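You operate a simulated robot arm through the tools that you are given. There is no shell and no other tool.

Carry out the task below with a simulated robot arm. There is one attempt and no reset: what you move stays moved.

## Task
Swap the insert in the mould frame for the one on the job card.
Fine: open the work clamp first and shut it on the new insert; the old insert goes on the insert board. Where these are worked on the way, their far stop is far enough and under half their travel is too little: work clamp.

The check looks at the end state, three seconds after you hand in, the way a careful person would. Anything else that was tipped, shoved, dropped, spilled or broken makes it a failure.

## Robot
A 6-joint arm with a three-finger gripper, fixed in place. Base frame: the origin is on the floor under the middle of its stand, x ahead of it, y to its left, z up; the work surface is at about z = 860. Lengths are in mm, angles in rad, forces in N, time in s.
It reaches about 1213 mm from its shoulder. Its first joint turns from -2.897 to 2.897 rad. Payload 4.89 kg.
The TCP is the grasp point between the finger pads, 30 mm short of the fingertips. In the tool frame z runs along the fingers and y along their closing line. The gripper opens to 164 mm; its body begins 125 mm behind the TCP.
Orientation is told as [roll, pitch, yaw] about the base's x, y, z axes, in that order, counted from this pose: with the fingers straight down and closing along the base's y, the tool's x points along the base's -x, its y along +y and its z along -z.

## Interface
- The arm moves only by the tool servo_tool. Its argument "moves" is a list of rows, each a list of 3 entries, a list of its own where there are three numbers: the shift along the base's x, y, z in mm, then the turn, a rotation vector about the base's x, y, z in rad, then the opening, from 0 (shut) to 1 (fully open). In form: [[[tx, ty, tz], [rx, ry, rz], hand], ...]. A call has 1 to 20 rows; each row shifts and turns the commanded pose from where the row before left it. Rows are played at 5 a second. More than 50 mm and 0.15 rad between two rows, or a gripper value outside its range, and nothing of the call is played. A pose out of reach is approached as far as the arm can. The call stops where the force on the tool passes 90 N (or 10 N more than at its start, if that is more) or the arm is blocked; 0.2 s more then pass. Each finger travels about 108 mm/s and halts on what it meets, pressing with about 32 N; the grip force reading is that of the motor and also rises with nothing between the fingers. The clock runs only during rows and for 0.2 s after the last one: add rows that do not move to give the fingers time. The reply holds the time, the measured pose of the TCP, the force on the tool along the base axes, the opening and the grip force, in the units named above and with some noise, with the torque about the TCP (base axes, N m) and any sound that the robot's microphone picked up, and new pictures: "pictures" is both (left out), scene, wrist or none.
- Cameras (640 x 400 px; columns grow to the right, rows downward): "scene" is fixed at [51.5, 500.9, 1618.2]; the picture's right is [-0.76, -0.64, 0.00], its down [-0.39, 0.46, -0.79] and it looks along [0.51, -0.61, -0.61] (base axes); focal length 346 px, centre (320, 200). "wrist" rides on the gripper at [76, -2, -152] in the tool frame; the picture's right is [0.02, 1.00, 0.00], its down [-0.88, 0.02, -0.47] and it looks along [-0.47, 0.01, 0.88] (tool axes); focal length 247 px, centre (320, 200). There is no depth. A picture from a camera that has moved, and an enlarged one, comes with that camera's place and axes in the base frame and with its lens.
- raise_lower(by): moves the trunk up (or, below 0, down) by that many mm; the arm rides with it, the base frame stays. It gives what a move gives, with no picture.
- enlarge(camera, box): a new picture of the part [left, top, right, bottom] of that camera's present view, enlarged. It takes no simulated time.
- sign_off(): hands the job in; it is judged then, once.

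Places have to be worked out from the pictures, the camera data and where the tool is seen. Open the gripper and draw the arm clear of the work before you hand the job in, unless the task says otherwise.

The tools are called as name(argument=value, ...) on one line, values as JSON. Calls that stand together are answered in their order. servo_tool: Moves the arm, as the interface text tells. Its arguments: {"type":"object","properties":{"moves":{"type":"array","items":{"type":"array"}},"pictures":{"type":"string","enum":["both","scene","wrist","none"]}},"required":["moves"]} The other tools are called the same way: raise_lower (by) moves the trunk up or down; enlarge (camera, box) takes an enlarged picture of a part of a camera's view; sign_off () hands the job in.

At the start:

```text
clock: 0.0
tool_pos: [553.2, -234.2, 1284.0]
orientation: [0.0, 0.0, 0.001]
force: [-0.3, 0.8, -0.4]
torque: [-0.01, -0.01, 0.0]
width: 164.0
grip_force: 0.1
trunk travel left (down, up): [-150.0, 240.0]
```

scene: 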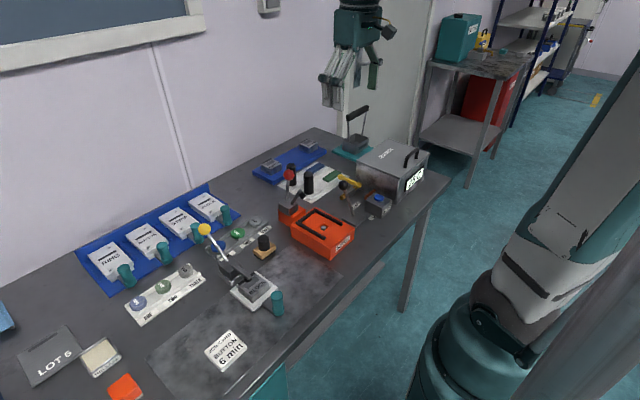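
wrist: 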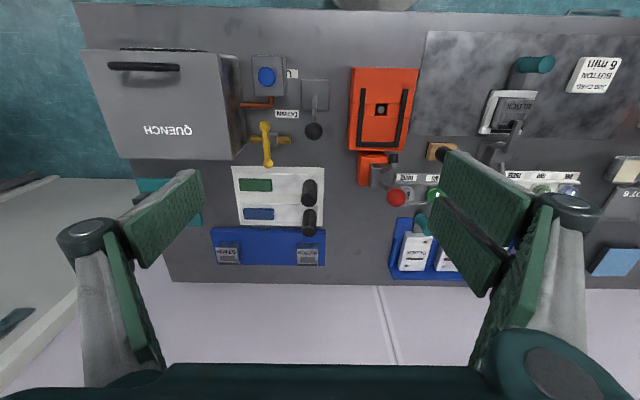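

I see a bench with a quench box, clamp stations, an insert board (blue, with grey-white inserts with teal handles), and a job card "BUTTON 6 min". I'll enlarge views to read the labels before moving.

enlarge(camera="scene", box=[180, 280, 300, 380])

enlarge(camera="scene", box=[70, 180, 250, 300])

enlarge(camera="scene", box=[190, 210, 310, 320])

enlarge(camera="scene", box=[240, 130, 440, 260])

enlarge(camera="scene", box=[0, 280, 180, 400])

enlarge(camera="wrist", box=[420, 30, 640, 230])

```text
4.00 times, centred on (240, 330) of scene
camera zoom: at [51.5, 500.9, 1618.2], right [-0.76, -0.64, 0.0], down [-0.39, 0.46, -0.79], along [0.51, -0.61, -0.61], focal length 1383 px, centre (640, -320)
```

zoom: 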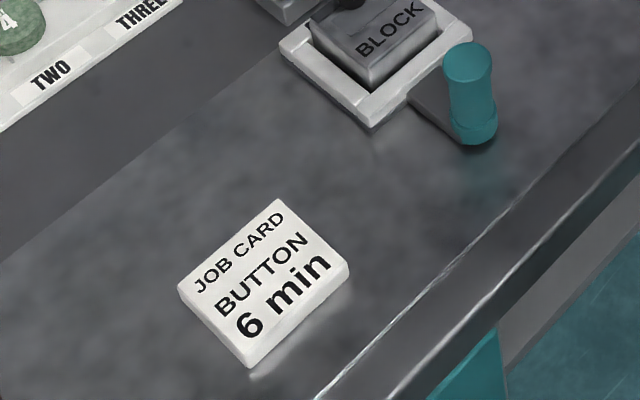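

```text
3.33 times, centred on (160, 240) of scene
camera zoom: at [51.5, 500.9, 1618.2], right [-0.76, -0.64, 0.0], down [-0.39, 0.46, -0.79], along [0.51, -0.61, -0.61], focal length 1152 px, centre (853, 67)
```

zoom: 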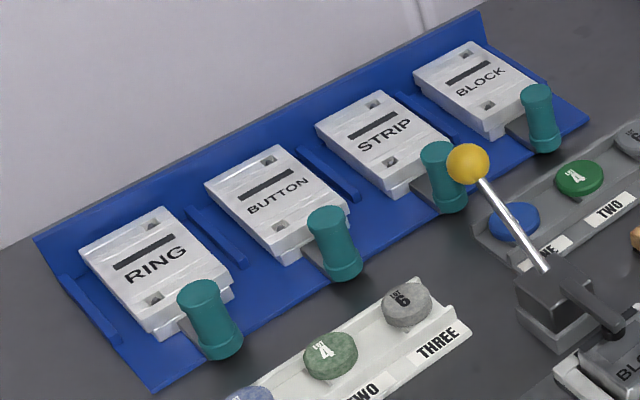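

```text
3.64 times, centred on (250, 265) of scene
camera zoom: at [51.5, 500.9, 1618.2], right [-0.76, -0.64, 0.0], down [-0.39, 0.46, -0.79], along [0.51, -0.61, -0.61], focal length 1257 px, centre (574, -36)
```

zoom: 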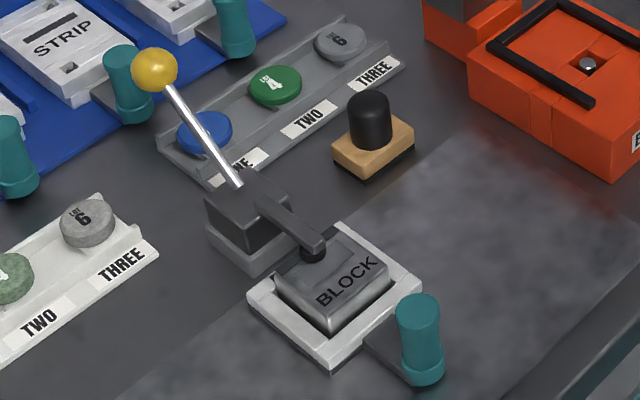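

```text
3.08 times, centred on (340, 195) of scene
camera zoom: at [51.5, 500.9, 1618.2], right [-0.76, -0.64, 0.0], down [-0.39, 0.46, -0.79], along [0.51, -0.61, -0.61], focal length 1064 px, centre (258, 215)
```

zoom: 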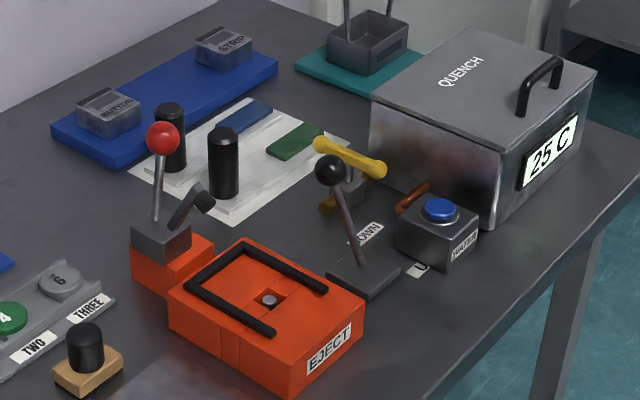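

```text
3.33 times, centred on (90, 340) of scene
camera zoom: at [51.5, 500.9, 1618.2], right [-0.76, -0.64, 0.0], down [-0.39, 0.46, -0.79], along [0.51, -0.61, -0.61], focal length 1152 px, centre (1087, -267)
```

zoom: 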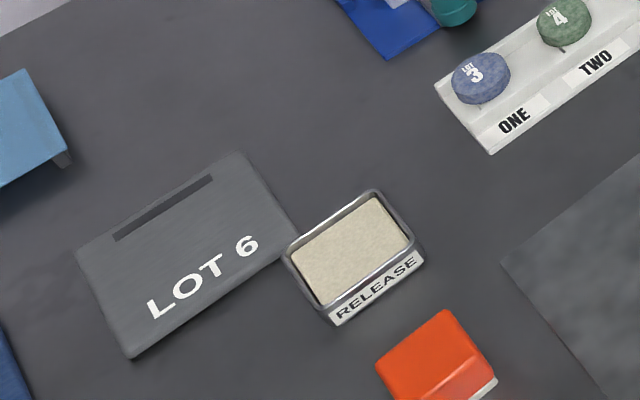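

```text
2.00 times, centred on (530, 130) of wrist
camera zoom: at [477.5, -235.8, 1435.4], right [-0.02, 1.0, 0.0], down [0.88, 0.02, 0.47], along [0.47, 0.01, -0.88], focal length 494 px, centre (-100, 340)
```

zoom: 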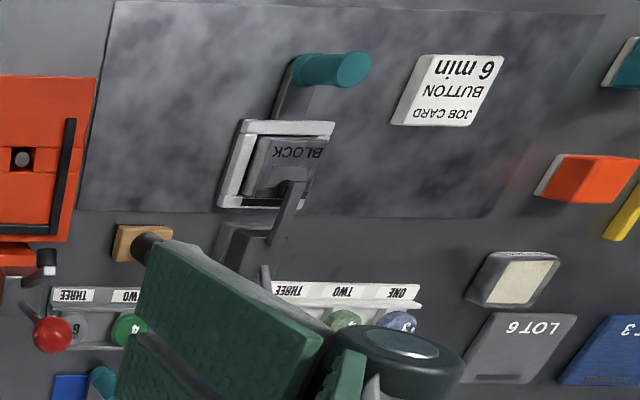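

The wrist and scene views both put the mould frame near (554, 171), holding BLOCK under the yellow-ball toggle clamp. The insert board is near x≈940, and the job card asks for BUTTON. I'll move the wrist camera high above the frame and board to look closer.

servo_tool(moves=[[[0, 48, 0], [0, 0, 0], 1], [[0, 48, 0], [0, 0, 0], 1], [[0, 48, 0], [0, 0, 0], 1], [[0, 48, 0], [0, 0, 0], 1], [[0, 48, 0], [0, 0, 0], 1], [[0, 48, 0], [0, 0, 0], 1], [[0, 48, 0], [0, 0, 0], 1], [[0, 48, 0], [0, 0, 0], 1], [[0, 0, 0], [0, 0, 0], 1]], pictures="both")

```text
clock: 2.0
tool_pos: [554.5, 150.2, 1286.1]
orientation: [0.0, 0.001, 0.0]
force: [0.0, 0.2, 0.3]
torque: [-0.04, 0.03, 0.03]
width: 164.0
grip_force: 0.1
trunk travel left (down, up): [-150.0, 240.0]
camera wrist: at [478.4, 147.5, 1438.3], right [-0.02, 1.0, 0.0], down [0.88, 0.02, 0.47], along [0.47, 0.01, -0.88], focal length 247 px, centre (320, 200)
```

scene: 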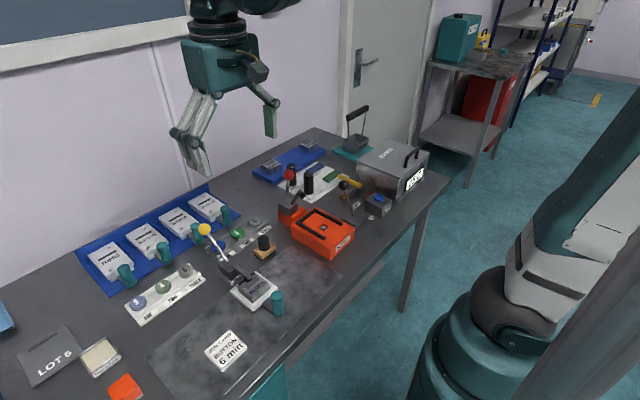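
wrist: 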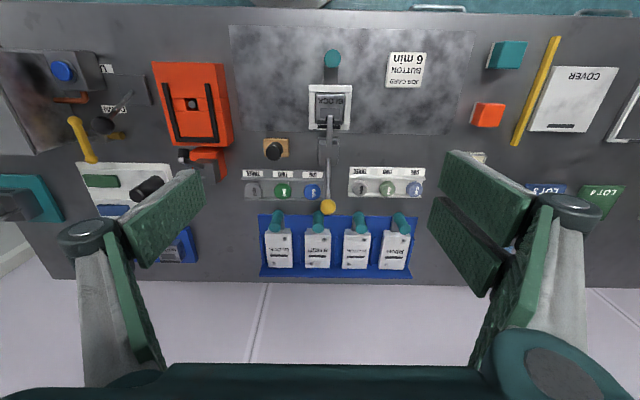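

enlarge(camera="wrist", box=[250, 30, 430, 150])

enlarge(camera="wrist", box=[250, 180, 430, 300])

enlarge(camera="wrist", box=[290, 80, 370, 220])

```text
3.33 times, centred on (340, 90) of wrist
camera zoom: at [478.4, 147.5, 1438.3], right [-0.02, 1.0, 0.0], down [0.88, 0.02, 0.47], along [0.47, 0.01, -0.88], focal length 823 px, centre (253, 567)
```

zoom: 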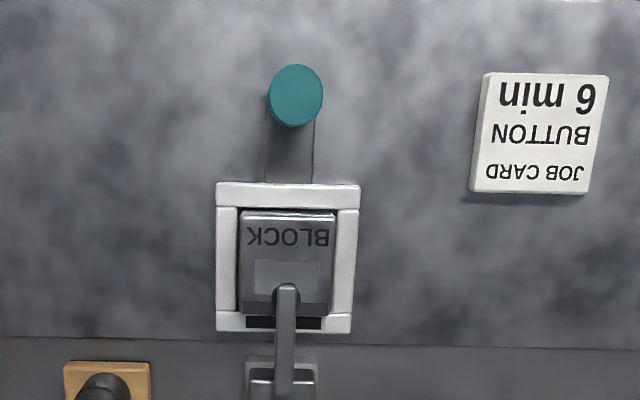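

```text
3.33 times, centred on (340, 240) of wrist
camera zoom: at [478.4, 147.5, 1438.3], right [-0.02, 1.0, 0.0], down [0.88, 0.02, 0.47], along [0.47, 0.01, -0.88], focal length 823 px, centre (253, 67)
```

zoom: 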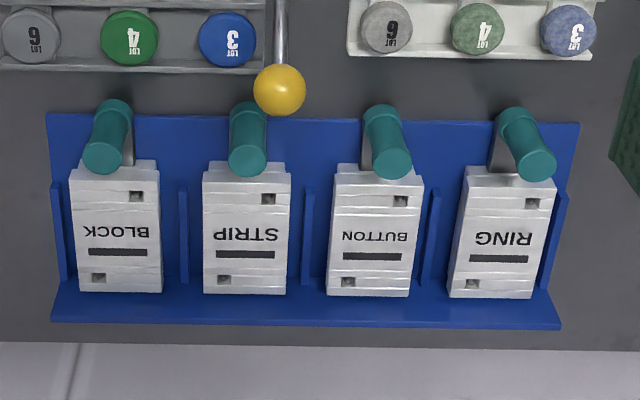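

```text
2.86 times, centred on (330, 150) of wrist
camera zoom: at [478.4, 147.5, 1438.3], right [-0.02, 1.0, 0.0], down [0.88, 0.02, 0.47], along [0.47, 0.01, -0.88], focal length 706 px, centre (291, 343)
```

zoom: 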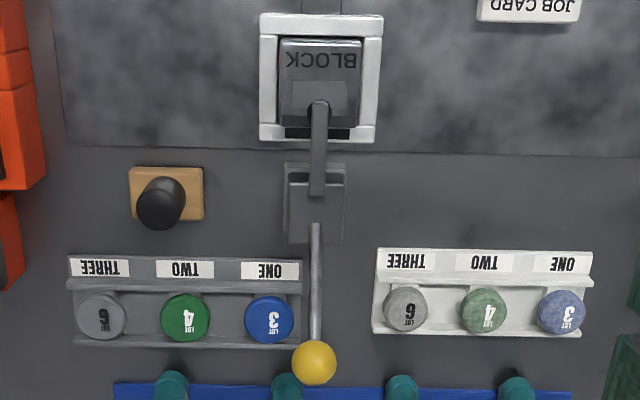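

The rack plates with teal handles look wider (~76 mm) than the frame's opening (~65 mm). The small dark blocks BUTTON and STRIP on the other blue board look just like the BLOCK in the frame, so that board is probably the insert board. I'll move the camera there to check.

servo_tool(moves=[[[20, -49, 0], [0, 0, 0], 1], [[20, -49, 0], [0, 0, 0], 1], [[20, -49, 0], [0, 0, 0], 1], [[20, -49, 0], [0, 0, 0], 1], [[20, -45, 0], [0, 0, 0], 1], [[20, -45, 0], [0, 0, 0], 1], [[0, -49, 0], [0, 0, 0], 1], [[0, -49, 0], [0, 0, 0], 1], [[0, -49, 0], [0, 0, 0], 1], [[0, -45, 0], [0, 0, 0], 1], [[0, 0, 0], [0, 0, 0], 1]], pictures="both")

```text
refused: row 1 steps farther than a row can; nothing moved
```

The row step was over 50 mm in total, so I'm shortening the rows and sending the same look-over move.

servo_tool(moves=[[[18, -45, 0], [0, 0, 0], 1], [[18, -45, 0], [0, 0, 0], 1], [[18, -45, 0], [0, 0, 0], 1], [[18, -45, 0], [0, 0, 0], 1], [[18, -45, 0], [0, 0, 0], 1], [[18, -45, 0], [0, 0, 0], 1], [[18, -45, 0], [0, 0, 0], 1], [[0, -49, 0], [0, 0, 0], 1], [[0, -49, 0], [0, 0, 0], 1], [[0, -49, 0], [0, 0, 0], 1], [[0, -45, 0], [0, 0, 0], 1], [[0, 0, 0], [0, 0, 0], 1]], pictures="both")

```text
clock: 4.6
tool_pos: [674.6, -358.4, 1286.5]
orientation: [-0.001, -0.002, -0.002]
force: [-0.2, -1.2, 0.1]
torque: [0.15, 0.04, -0.01]
width: 164.3
grip_force: 0.0
trunk travel left (down, up): [-150.0, 240.0]
camera wrist: at [599.9, -359.6, 1438.4], right [-0.02, 1.0, 0.0], down [0.88, 0.02, 0.47], along [0.47, 0.01, -0.88], focal length 247 px, centre (320, 200)
```

scene: 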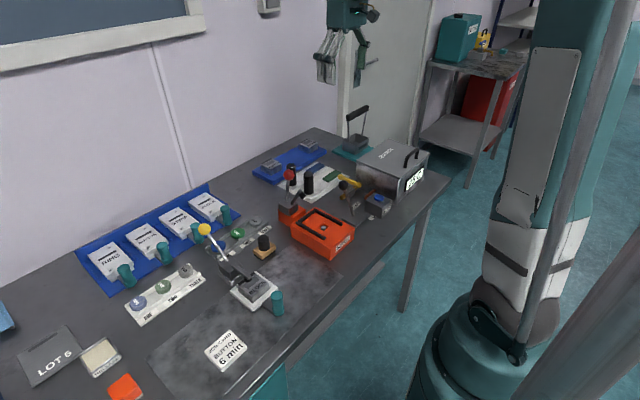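
wrist: 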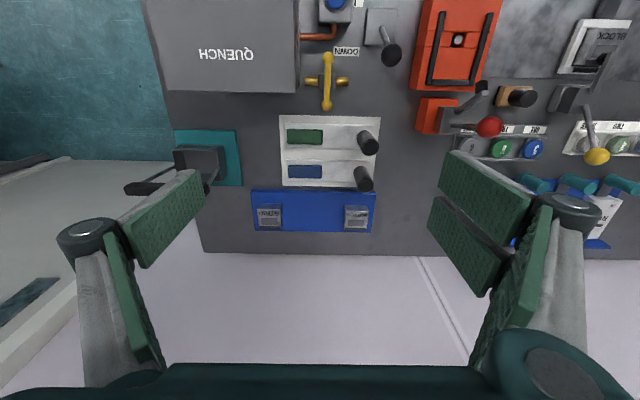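

enlarge(camera="wrist", box=[240, 100, 400, 240])

enlarge(camera="scene", box=[240, 130, 345, 210])

enlarge(camera="wrist", box=[540, 0, 640, 130])

```text
2.86 times, centred on (320, 170) of wrist
camera zoom: at [599.9, -359.6, 1438.4], right [-0.02, 1.0, 0.0], down [0.88, 0.02, 0.47], along [0.47, 0.01, -0.88], focal length 706 px, centre (320, 286)
```

zoom: 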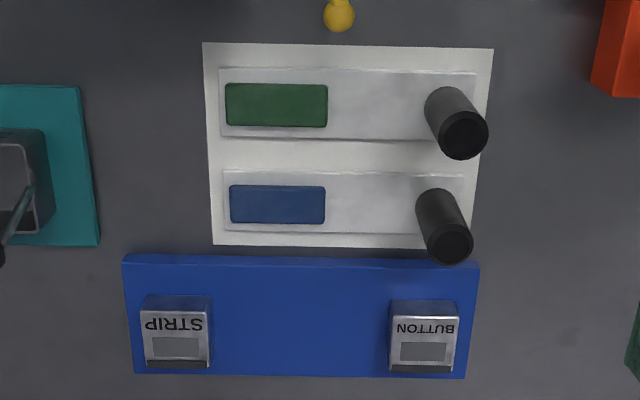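

```text
5.00 times, centred on (292, 170) of scene
camera zoom: at [51.5, 500.9, 1618.2], right [-0.76, -0.64, 0.0], down [-0.39, 0.46, -0.79], along [0.51, -0.61, -0.61], focal length 1729 px, centre (458, 350)
```

zoom: 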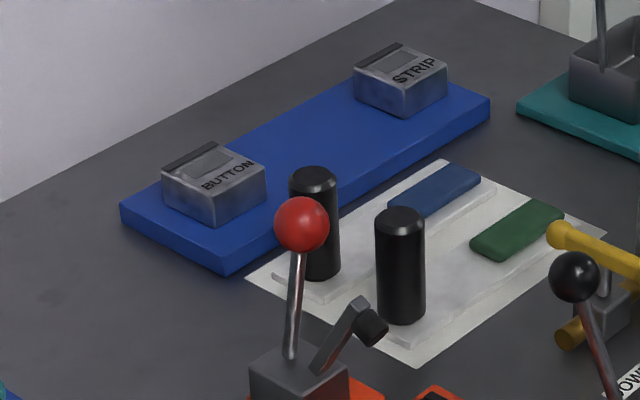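

```text
3.08 times, centred on (590, 65) of wrist
camera zoom: at [599.9, -359.6, 1438.4], right [-0.02, 1.0, 0.0], down [0.88, 0.02, 0.47], along [0.47, 0.01, -0.88], focal length 760 px, centre (-511, 615)
```

zoom: 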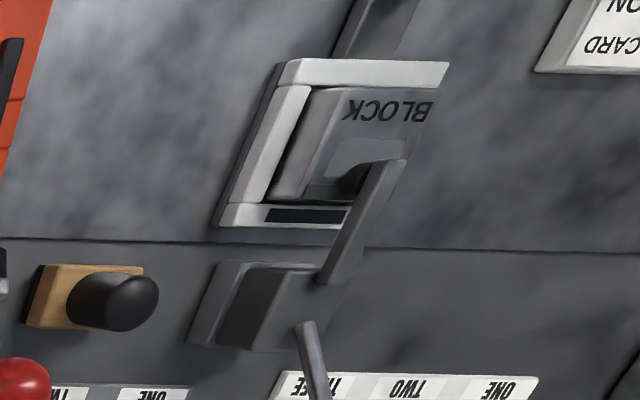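

Confirmed: the insert board is the flat blue slab near (930, -375), with STRIP at one end, BUTTON at the other and free space between. By triangulation the yellow ball of the work clamp is at about (735, 168, 989). I'll return there and descend partway for a close look at the clamp and insert.

servo_tool(moves=[[[0, 49, 0], [0, 0, 0], 1], [[0, 49, 0], [0, 0, 0], 1], [[0, 49, 0], [0, 0, 0], 1], [[0, 49, 0], [0, 0, 0], 1], [[0, 49, 0], [0, 0, 0], 1], [[0, 49, 0], [0, 0, 0], 1], [[0, 49, 0], [0, 0, 0], 1], [[0, 49, 0], [0, 0, 0], 1], [[0, 49, 0], [0, 0, 0], 1], [[0, 49, 0], [0, 0, 0], 1], [[0, 36, 0], [0, 0, 0], 1], [[5, 0, -45], [0, 0, 0], 1], [[5, 0, -45], [0, 0, 0], 1], [[5, 0, -45], [0, 0, 0], 1], [[0, 0, 0], [0, 0, 0], 1]], pictures="both")

```text
clock: 7.8
tool_pos: [695.7, 170.9, 1146.1]
orientation: [0.0, 0.001, 0.0]
force: [1.1, -0.7, -0.2]
torque: [0.0, 0.08, 0.0]
width: 163.9
grip_force: 0.2
trunk travel left (down, up): [-150.0, 240.0]
camera wrist: at [619.7, 168.6, 1299.1], right [-0.02, 1.0, 0.0], down [0.88, 0.02, 0.47], along [0.47, 0.01, -0.88], focal length 247 px, centre (320, 200)
```

scene: 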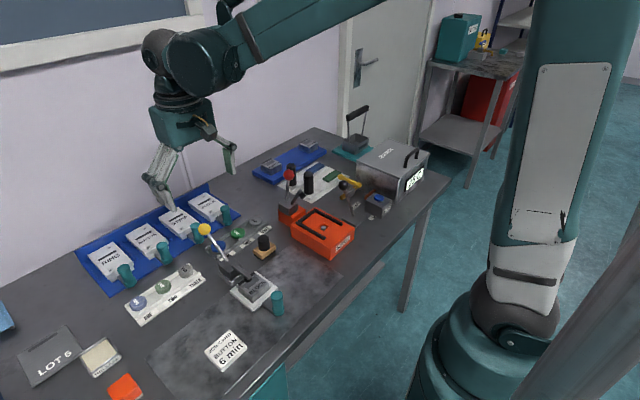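
wrist: 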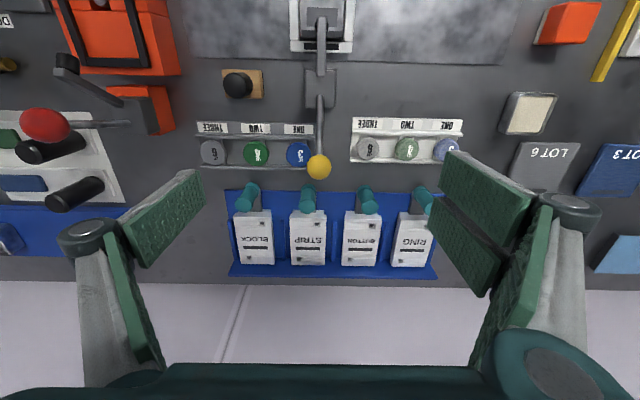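

The ball appears at (319,167), which agrees with about (735, 169, 989). I'll zoom in on the clamp and the finger shapes before approaching.

enlarge(camera="wrist", box=[270, 0, 370, 190])

enlarge(camera="scene", box=[120, 90, 260, 300])

enlarge(camera="scene", box=[190, 215, 290, 315])

```text
2.11 times, centred on (320, 95) of wrist
camera zoom: at [619.7, 168.6, 1299.1], right [-0.02, 1.0, 0.0], down [0.88, 0.02, 0.47], along [0.47, 0.01, -0.88], focal length 520 px, centre (320, 421)
```

zoom: 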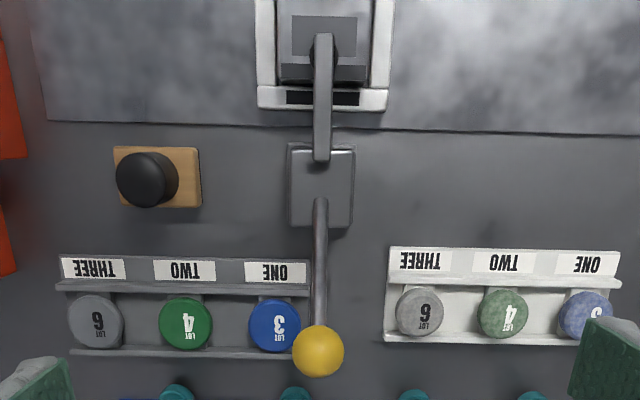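

```text
1.90 times, centred on (190, 195) of scene
camera zoom: at [51.5, 500.9, 1618.2], right [-0.76, -0.64, 0.0], down [-0.39, 0.46, -0.79], along [0.51, -0.61, -0.61], focal length 658 px, centre (568, 210)
```

zoom: 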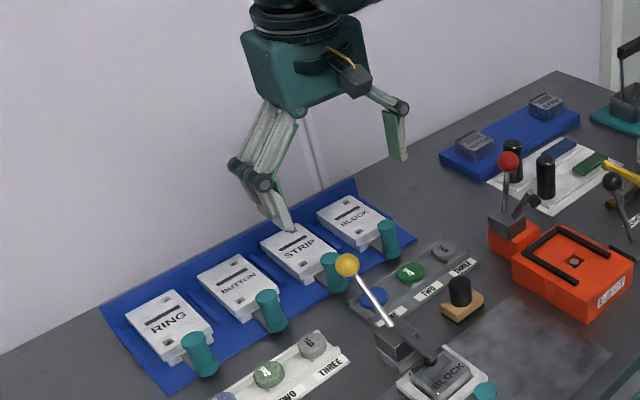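

```text
4.00 times, centred on (240, 265) of scene
camera zoom: at [51.5, 500.9, 1618.2], right [-0.76, -0.64, 0.0], down [-0.39, 0.46, -0.79], along [0.51, -0.61, -0.61], focal length 1383 px, centre (640, -60)
```

zoom: 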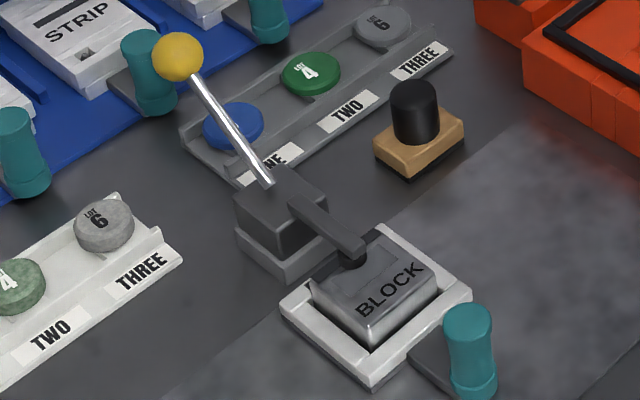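

The clamp handle leans about 42° back toward +x from a pivot near (645, 169, 907), and its ball is about 33 mm across. I'll descend with open fingers around the ball, tips staying above the rack handles.

servo_tool(moves=[[[39, -2, 0], [0, 0, 0], 1], [[0, 0, -45], [0, 0, 0], 1], [[0, 0, -45], [0, 0, 0], 1], [[0, 0, -40], [0, 0, 0], 1], [[0, 0, -22], [0, 0, 0], 1], [[0, 0, 0], [0, 0, 0], 1]], pictures="both")

```text
clock: 9.2
tool_pos: [729.8, 165.9, 995.6]
orientation: [0.0, 0.0, -0.001]
force: [0.2, 0.2, 0.3]
torque: [-0.02, 0.03, -0.02]
width: 164.1
grip_force: 0.0
trunk travel left (down, up): [-150.0, 240.0]
camera wrist: at [654.0, 164.6, 1146.8], right [-0.02, 1.0, 0.0], down [0.88, 0.02, 0.47], along [0.47, 0.01, -0.88], focal length 247 px, centre (320, 200)
```

scene: 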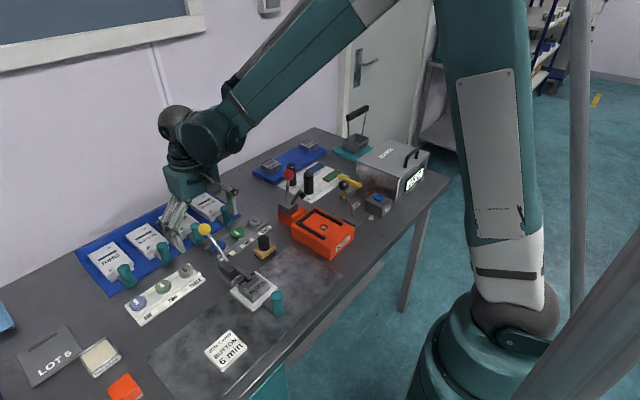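
wrist: 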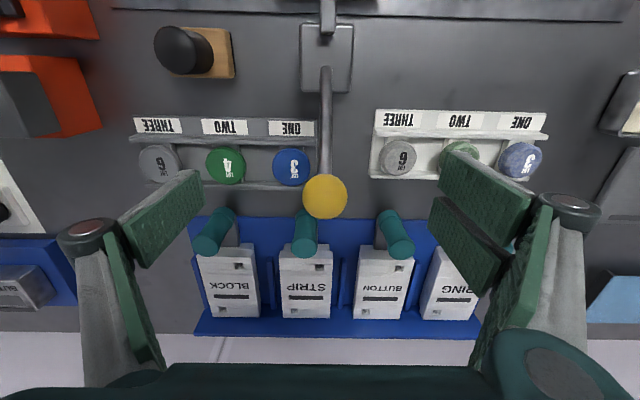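

The ball sits at about (736.6, 170, 987) and the TCP at (730, 166.5, 995). I'll correct by a few mm and close on the ball.

servo_tool(moves=[[[6, 3.5, -7], [0, 0, 0], 1], [[0, 0, 0], [0, 0, 0], 0.5], [[0, 0, 0], [0, 0, 0], 0.15], [[0, 0, 0], [0, 0, 0], 0.15], [[0, 0, 0], [0, 0, 0], 0.15], [[0, 0, 0], [0, 0, 0], 0.15]], pictures="both")

```text
clock: 10.6
tool_pos: [735.7, 171.4, 987.3]
orientation: [0.001, -0.001, 0.003]
force: [-0.8, 15.0, -1.1]
torque: [0.09, 0.04, 0.1]
width: 31.3
grip_force: 44.8
trunk travel left (down, up): [-150.0, 240.0]
camera wrist: at [659.4, 168.1, 1139.6], right [-0.02, 1.0, 0.0], down [0.88, 0.02, 0.47], along [0.47, 0.01, -0.88], focal length 247 px, centre (320, 200)
```

scene: 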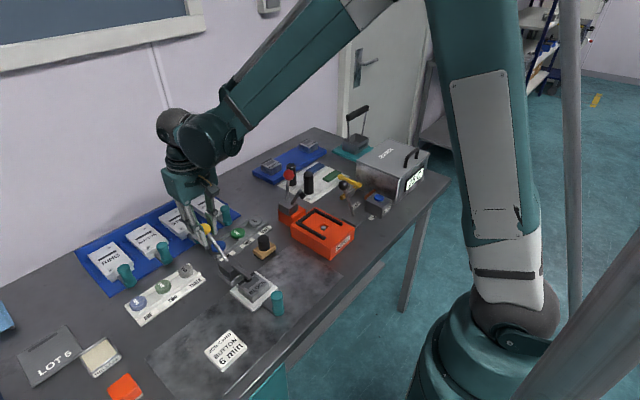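
wrist: 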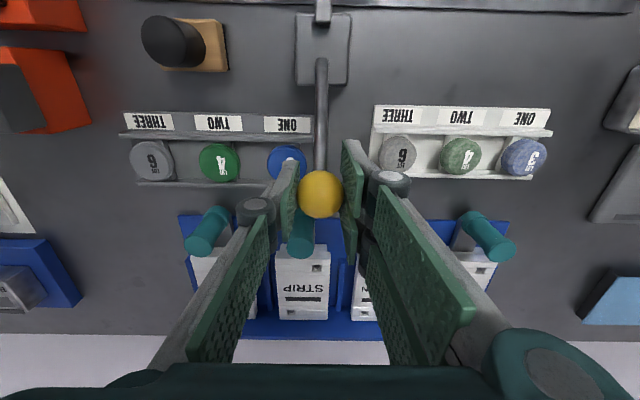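

The ball is gripped (width 31 mm). The red clamp shows the open state as handle upright with arm lifted, so opening should be handle up and toward −x. I'll test with a small tangent move and read the force.

servo_tool(moves=[[[-3, 0, 3.3], [0, 0, 0], 0.15], [[-3, 0, 3.3], [0, 0, 0], 0.15], [[-3.5, 0, 3.3], [0, 0, 0], 0.15], [[0, 0, 0], [0, 0, 0], 0.15]], pictures="both")

```text
clock: 11.6
tool_pos: [728.6, 170.4, 1000.0]
orientation: [-0.002, 0.001, 0.0]
force: [-4.6, 6.7, -18.9]
torque: [-0.07, -0.75, 0.05]
width: 31.2
grip_force: 44.7
trunk travel left (down, up): [-150.0, 240.0]
camera wrist: at [652.5, 168.2, 1150.8], right [-0.02, 1.0, 0.0], down [0.88, 0.02, 0.47], along [0.47, 0.01, -0.88], focal length 247 px, centre (320, 200)
```

scene: 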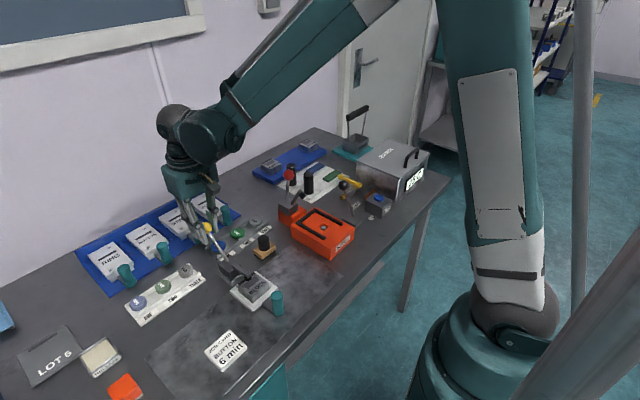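
wrist: 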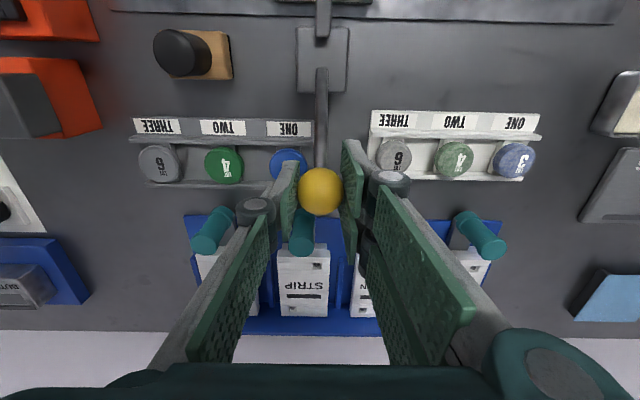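

The ball stayed put in the grip, so the lever moved with it, with about 19 N of resistance in z. I'll zoom in to see whether the clamp arm lifted.

enlarge(camera="scene", box=[190, 215, 290, 315])

enlarge(camera="wrist", box=[260, 0, 380, 120])

```text
4.00 times, centred on (240, 265) of scene
camera zoom: at [51.5, 500.9, 1618.2], right [-0.76, -0.64, 0.0], down [-0.39, 0.46, -0.79], along [0.51, -0.61, -0.61], focal length 1383 px, centre (640, -60)
```

zoom: 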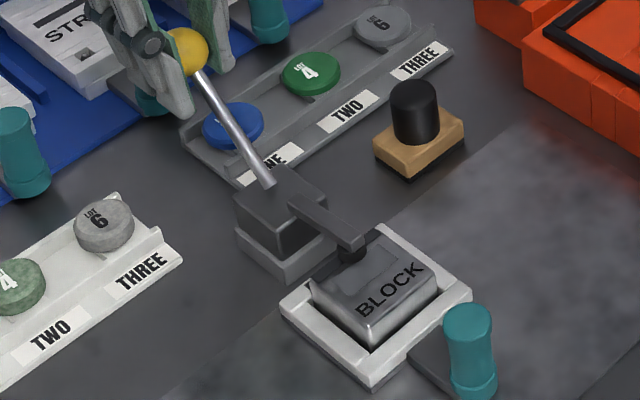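

```text
3.33 times, centred on (320, 60) of wrist
camera zoom: at [652.5, 168.2, 1150.8], right [-0.02, 1.0, 0.0], down [0.88, 0.02, 0.47], along [0.47, 0.01, -0.88], focal length 823 px, centre (320, 667)
```

zoom: 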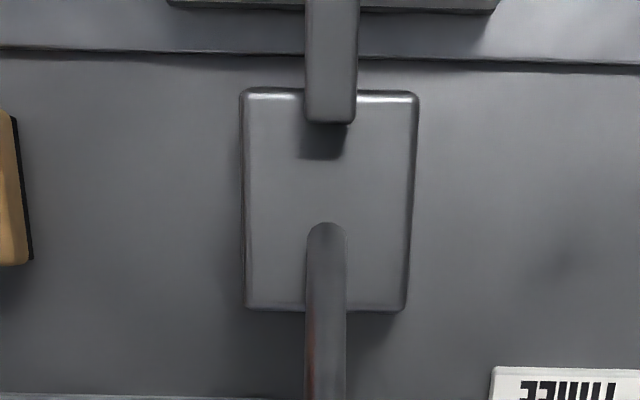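

The arm has lifted a little, so this is the opening direction. I'll follow the arc about the pivot (~(653, 169, 914), r≈113) in small steps and watch the force.

servo_tool(moves=[[[-6, 0, 5], [0, 0, 0], 0.15], [[-6.4, 0, 4.7], [0, 0, 0], 0.15], [[-6.7, 0, 4.1], [0, 0, 0], 0.15], [[-7, 0, 3.8], [0, 0, 0], 0.15], [[-7.2, 0, 3.1], [0, 0, 0], 0.15], [[-7.4, 0, 2.8], [0, 0, 0], 0.15], [[0, 0, 0], [0, 0, 0], 0.15]], pictures="both")

enlarge(camera="scene", box=[190, 215, 290, 315])

```text
clock: 13.2
tool_pos: [689.1, 170.4, 1022.6]
orientation: [0.0, -0.001, -0.001]
force: [9.9, -2.2, 4.7]
torque: [-0.06, -0.88, -0.03]
width: 31.7
grip_force: 44.9
trunk travel left (down, up): [-150.0, 240.0]
camera wrist: at [612.5, 168.3, 1174.5], right [-0.02, 1.0, 0.0], down [0.88, 0.02, 0.47], along [0.47, 0.01, -0.88], focal length 247 px, centre (320, 200)
```

scene: 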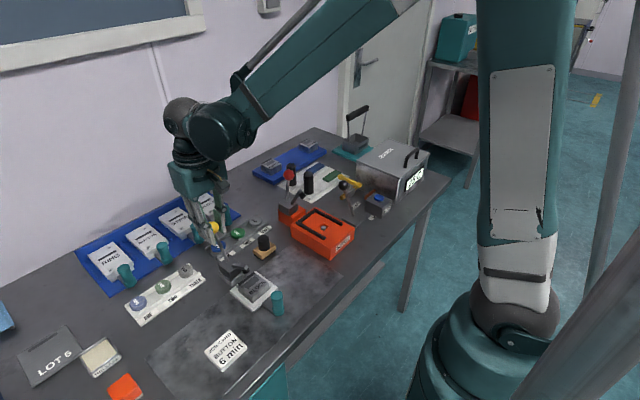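
wrist: 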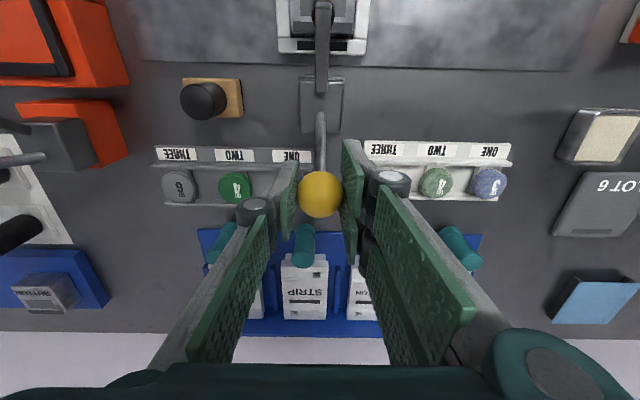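

```text
4.00 times, centred on (240, 265) of scene
camera zoom: at [51.5, 500.9, 1618.2], right [-0.76, -0.64, 0.0], down [-0.39, 0.46, -0.79], along [0.51, -0.61, -0.61], focal length 1383 px, centre (640, -60)
```

zoom: 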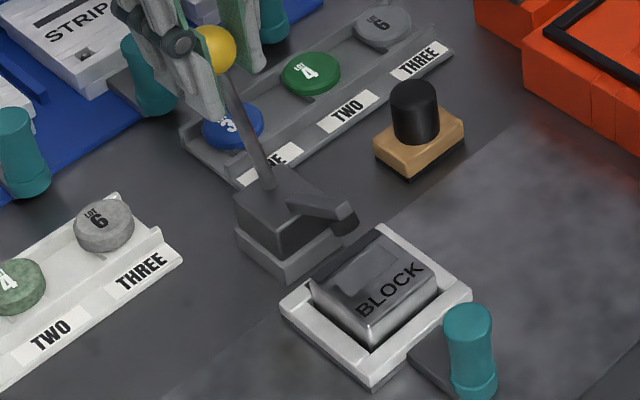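

The arm is lifting well and forces are small. I'll continue along the arc toward vertical.

servo_tool(moves=[[[-7.6, 0, 2.2], [0, 0, 0], 0.15], [[-7.7, 0, 1.6], [0, 0, 0], 0.15], [[-7.8, 0, 1.1], [0, 0, 0], 0.15], [[-7.9, 0, 0.6], [0, 0, 0], 0.15], [[0, 0, 0], [0, 0, 0], 0.15]], pictures="both")

enlarge(camera="scene", box=[190, 215, 290, 315])

```text
clock: 14.4
tool_pos: [657.7, 171.1, 1028.9]
orientation: [0.001, -0.002, 0.0]
force: [9.9, 1.9, 4.7]
torque: [-0.02, -0.96, 0.04]
width: 31.2
grip_force: 44.0
trunk travel left (down, up): [-150.0, 240.0]
camera wrist: at [581.8, 168.3, 1180.4], right [-0.02, 1.0, 0.0], down [0.88, 0.02, 0.47], along [0.47, 0.01, -0.88], focal length 247 px, centre (320, 200)
```

scene: 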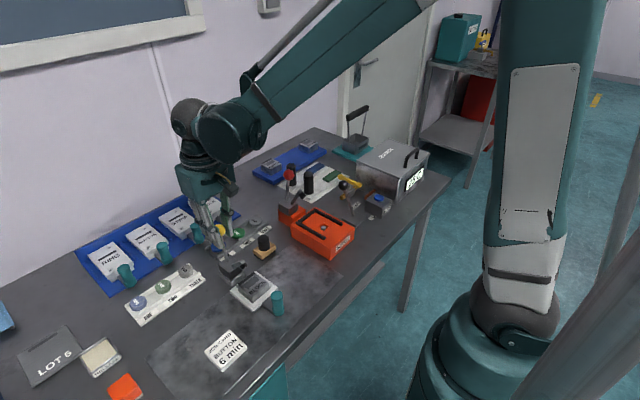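
wrist: 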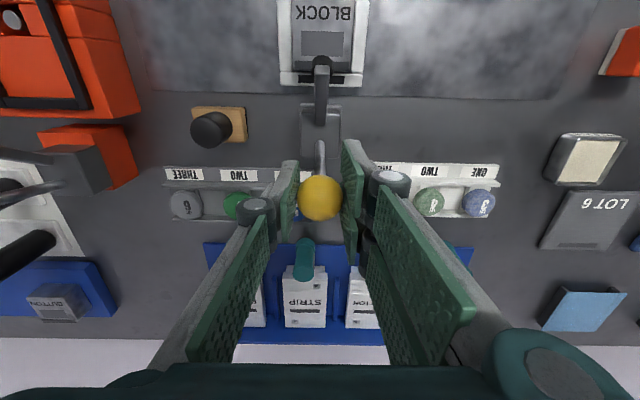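

```text
4.00 times, centred on (240, 265) of scene
camera zoom: at [51.5, 500.9, 1618.2], right [-0.76, -0.64, 0.0], down [-0.39, 0.46, -0.79], along [0.51, -0.61, -0.61], focal length 1383 px, centre (640, -60)
```

zoom: 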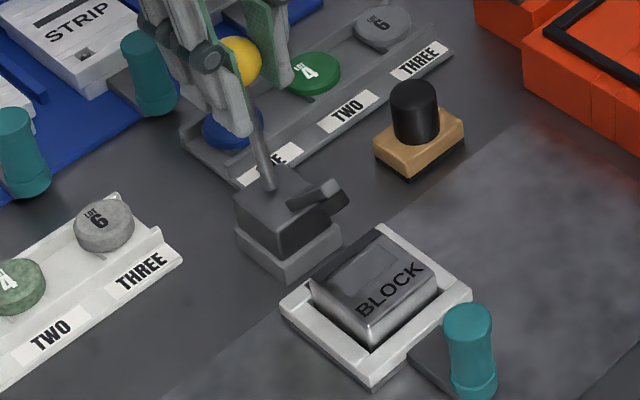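

The handle is near vertical and the arm is well lifted. I'll keep going over the top toward the far stop.

servo_tool(moves=[[[-7.9, 0, 0.1], [0, 0, 0], 0.15], [[-7.9, 0, -0.4], [0, 0, 0], 0.15], [[0, 0, 0], [0, 0, 0], 0.15]], pictures="wrist")

enlarge(camera="scene", box=[190, 215, 290, 315])

```text
clock: 15.2
tool_pos: [641.4, 170.6, 1027.3]
orientation: [0.0, 0.0, -0.001]
force: [5.8, -6.9, -1.0]
torque: [-0.05, -0.82, -0.06]
width: 31.8
grip_force: 45.2
trunk travel left (down, up): [-150.0, 240.0]
camera wrist: at [565.6, 168.3, 1180.2], right [-0.02, 1.0, 0.0], down [0.88, 0.02, 0.47], along [0.47, 0.01, -0.88], focal length 247 px, centre (320, 200)
```

wrist: 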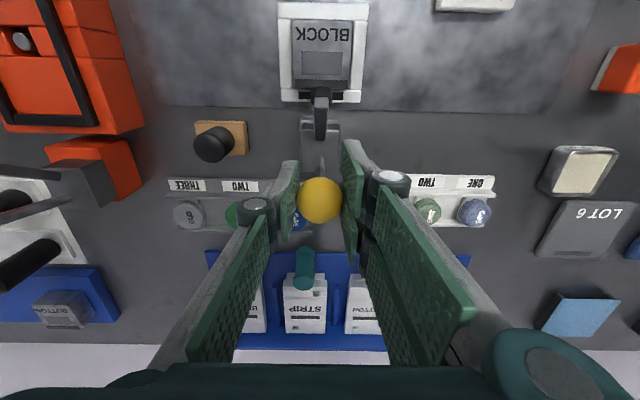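

```text
4.00 times, centred on (240, 265) of scene
camera zoom: at [51.5, 500.9, 1618.2], right [-0.76, -0.64, 0.0], down [-0.39, 0.46, -0.79], along [0.51, -0.61, -0.61], focal length 1383 px, centre (640, -60)
```

zoom: 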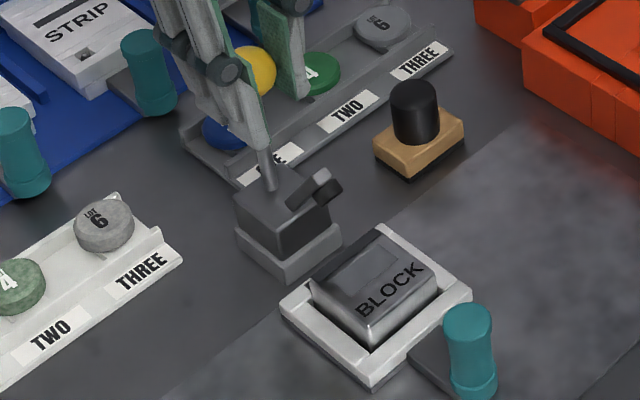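

No stop felt yet (x force about 6 N). I'll continue forward in small steps.

servo_tool(moves=[[[-7.8, 0, -0.9], [0, 0, 0], 0.15], [[-7.7, 0, -1.5], [0, 0, 0], 0.15], [[0, 0, 0], [0, 0, 0], 0.15]], pictures="wrist")

enlarge(camera="scene", box=[190, 215, 290, 315])

```text
clock: 16.0
tool_pos: [627.6, 171.3, 1026.7]
orientation: [0.0, 0.0, 0.0]
force: [13.1, -19.9, 6.2]
torque: [-0.17, -0.93, -0.2]
width: 31.6
grip_force: 45.1
trunk travel left (down, up): [-150.0, 240.0]
camera wrist: at [551.1, 168.4, 1178.1], right [-0.02, 1.0, 0.0], down [0.88, 0.02, 0.47], along [0.47, 0.01, -0.88], focal length 247 px, centre (320, 200)
```

wrist: 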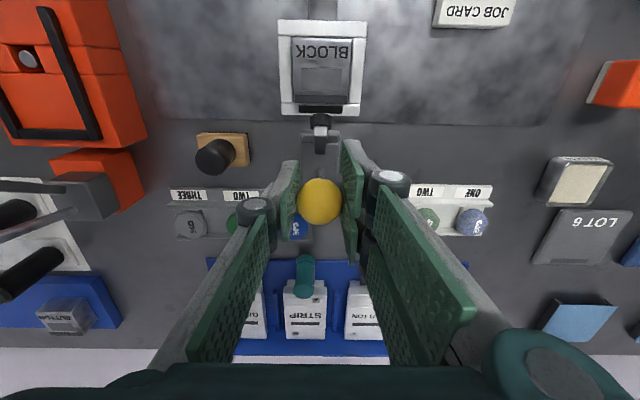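

```text
4.00 times, centred on (240, 265) of scene
camera zoom: at [51.5, 500.9, 1618.2], right [-0.76, -0.64, 0.0], down [-0.39, 0.46, -0.79], along [0.51, -0.61, -0.61], focal length 1383 px, centre (640, -60)
```

zoom: 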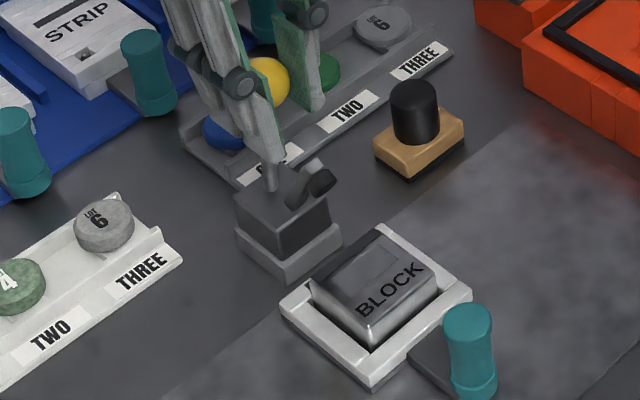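

The arm is steeper now and the forces are modest. I'll ease the y force slightly and push on toward the stop.

servo_tool(moves=[[[-7.5, -0.5, -2.2], [0, 0, 0], 0.15], [[-7.3, -0.3, -2.8], [0, 0, 0], 0.15], [[0, 0, 0], [0, 0, 0], 0.15]], pictures="wrist")

enlarge(camera="scene", box=[190, 215, 290, 315])

```text
clock: 16.8
tool_pos: [610.6, 171.4, 1019.8]
orientation: [0.001, 0.001, 0.003]
force: [-2.8, 11.9, -1.6]
torque: [-0.08, 0.23, 0.34]
width: 29.2
grip_force: 5.7
trunk travel left (down, up): [-150.0, 240.0]
camera wrist: at [534.6, 169.5, 1171.3], right [-0.02, 1.0, 0.0], down [0.88, 0.02, 0.47], along [0.47, 0.01, -0.88], focal length 247 px, centre (320, 200)
```

wrist: 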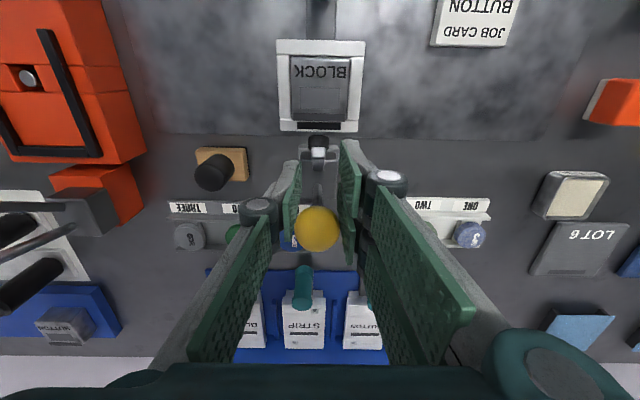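

```text
4.00 times, centred on (240, 265) of scene
camera zoom: at [51.5, 500.9, 1618.2], right [-0.76, -0.64, 0.0], down [-0.39, 0.46, -0.79], along [0.51, -0.61, -0.61], focal length 1383 px, centre (640, -60)
```

zoom: 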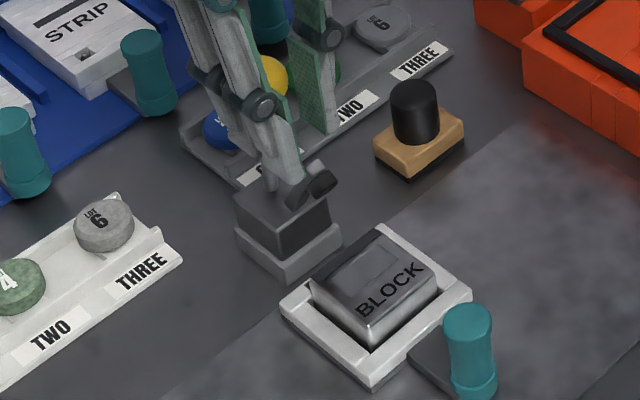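

The ball slid back in the grip, so the lever is at its far stop with the arm raised. I'll open the fingers, rise straight up and check that the clamp stays open.

servo_tool(moves=[[[0, 0, 0], [0, 0, 0], 0.5], [[0, 0, 0], [0, 0, 0], 0.7], [[0, 0, 0], [0, 0, 0], 0.7], [[0, 0, 30], [0, 0, 0], 0.7], [[0, 0, 45], [0, 0, 0], 0.8], [[0, 0, 45], [0, 0, 0], 1], [[-30, 0, 20], [0, 0, 0], 1], [[-40, 0, 0], [0, 0, 0], 1], [[-30, 0, 0], [0, 0, 0], 1], [[0, 0, 0], [0, 0, 0], 1]], pictures="both")

enlarge(camera="scene", box=[190, 215, 290, 315])

enlarge(camera="wrist", box=[230, 60, 410, 240])

```text
clock: 19.0
tool_pos: [510.3, 170.6, 1162.0]
orientation: [0.002, 0.0, 0.001]
force: [-0.6, -0.6, 0.1]
torque: [0.05, -0.08, -0.01]
width: 163.9
grip_force: 0.0
trunk travel left (down, up): [-150.0, 240.0]
camera wrist: at [433.8, 168.4, 1315.3], right [-0.02, 1.0, 0.0], down [0.88, 0.02, 0.47], along [0.47, 0.01, -0.88], focal length 247 px, centre (320, 200)
```

scene: 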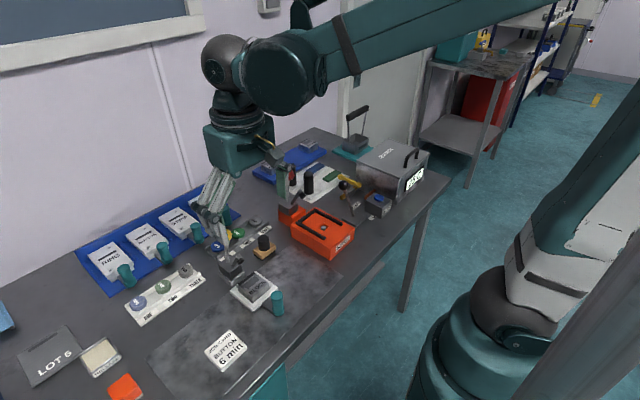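
wrist: 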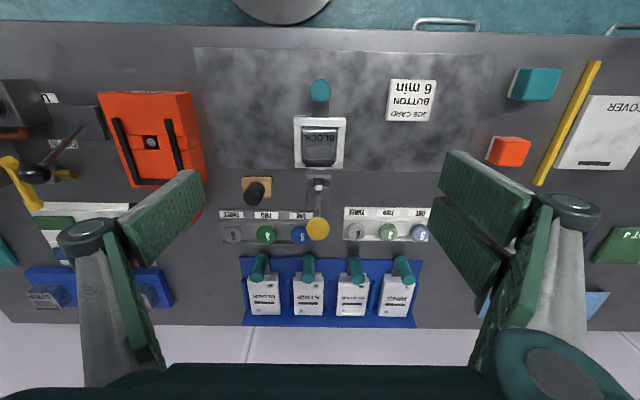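

```text
4.00 times, centred on (240, 265) of scene
camera zoom: at [51.5, 500.9, 1618.2], right [-0.76, -0.64, 0.0], down [-0.39, 0.46, -0.79], along [0.51, -0.61, -0.61], focal length 1383 px, centre (640, -60)
```

zoom: 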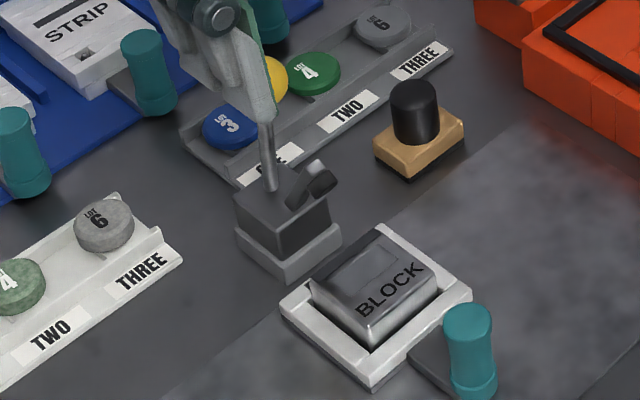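

```text
2.22 times, centred on (320, 150) of wrist
camera zoom: at [433.8, 168.4, 1315.3], right [-0.02, 1.0, 0.0], down [0.88, 0.02, 0.47], along [0.47, 0.01, -0.88], focal length 549 px, centre (320, 311)
```

zoom: 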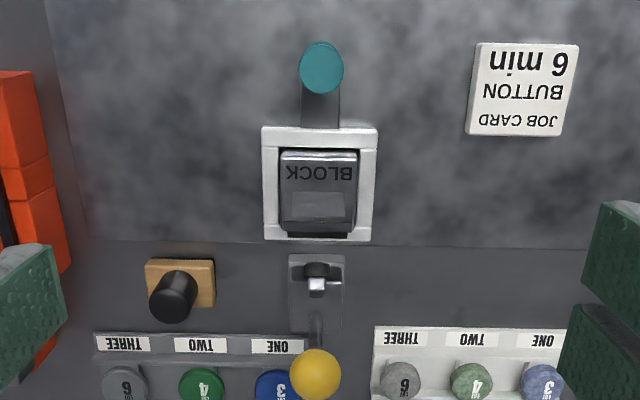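

The clamp stays open with the arm up and the handle at about 100°. By projection the insert's top spans roughly x 522–581, y 141–200 at z≈908. I'll zoom in for the frame wall height and how far the insert stands out.

enlarge(camera="scene", box=[225, 260, 295, 320])

enlarge(camera="wrist", box=[285, 70, 355, 190])

```text
6.67 times, centred on (260, 290) of scene
camera zoom: at [51.5, 500.9, 1618.2], right [-0.76, -0.64, 0.0], down [-0.39, 0.46, -0.79], along [0.51, -0.61, -0.61], focal length 2305 px, centre (720, -400)
```

zoom: 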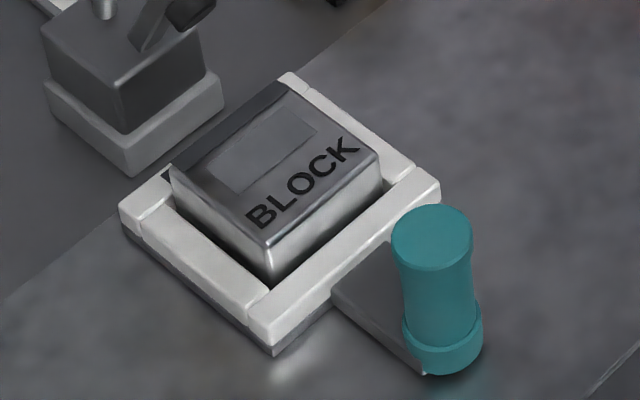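

```text
3.33 times, centred on (320, 130) of wrist
camera zoom: at [433.8, 168.4, 1315.3], right [-0.02, 1.0, 0.0], down [0.88, 0.02, 0.47], along [0.47, 0.01, -0.88], focal length 823 px, centre (320, 433)
```

zoom: 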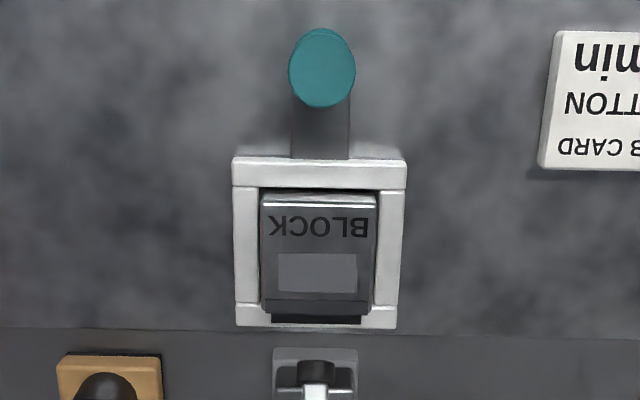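

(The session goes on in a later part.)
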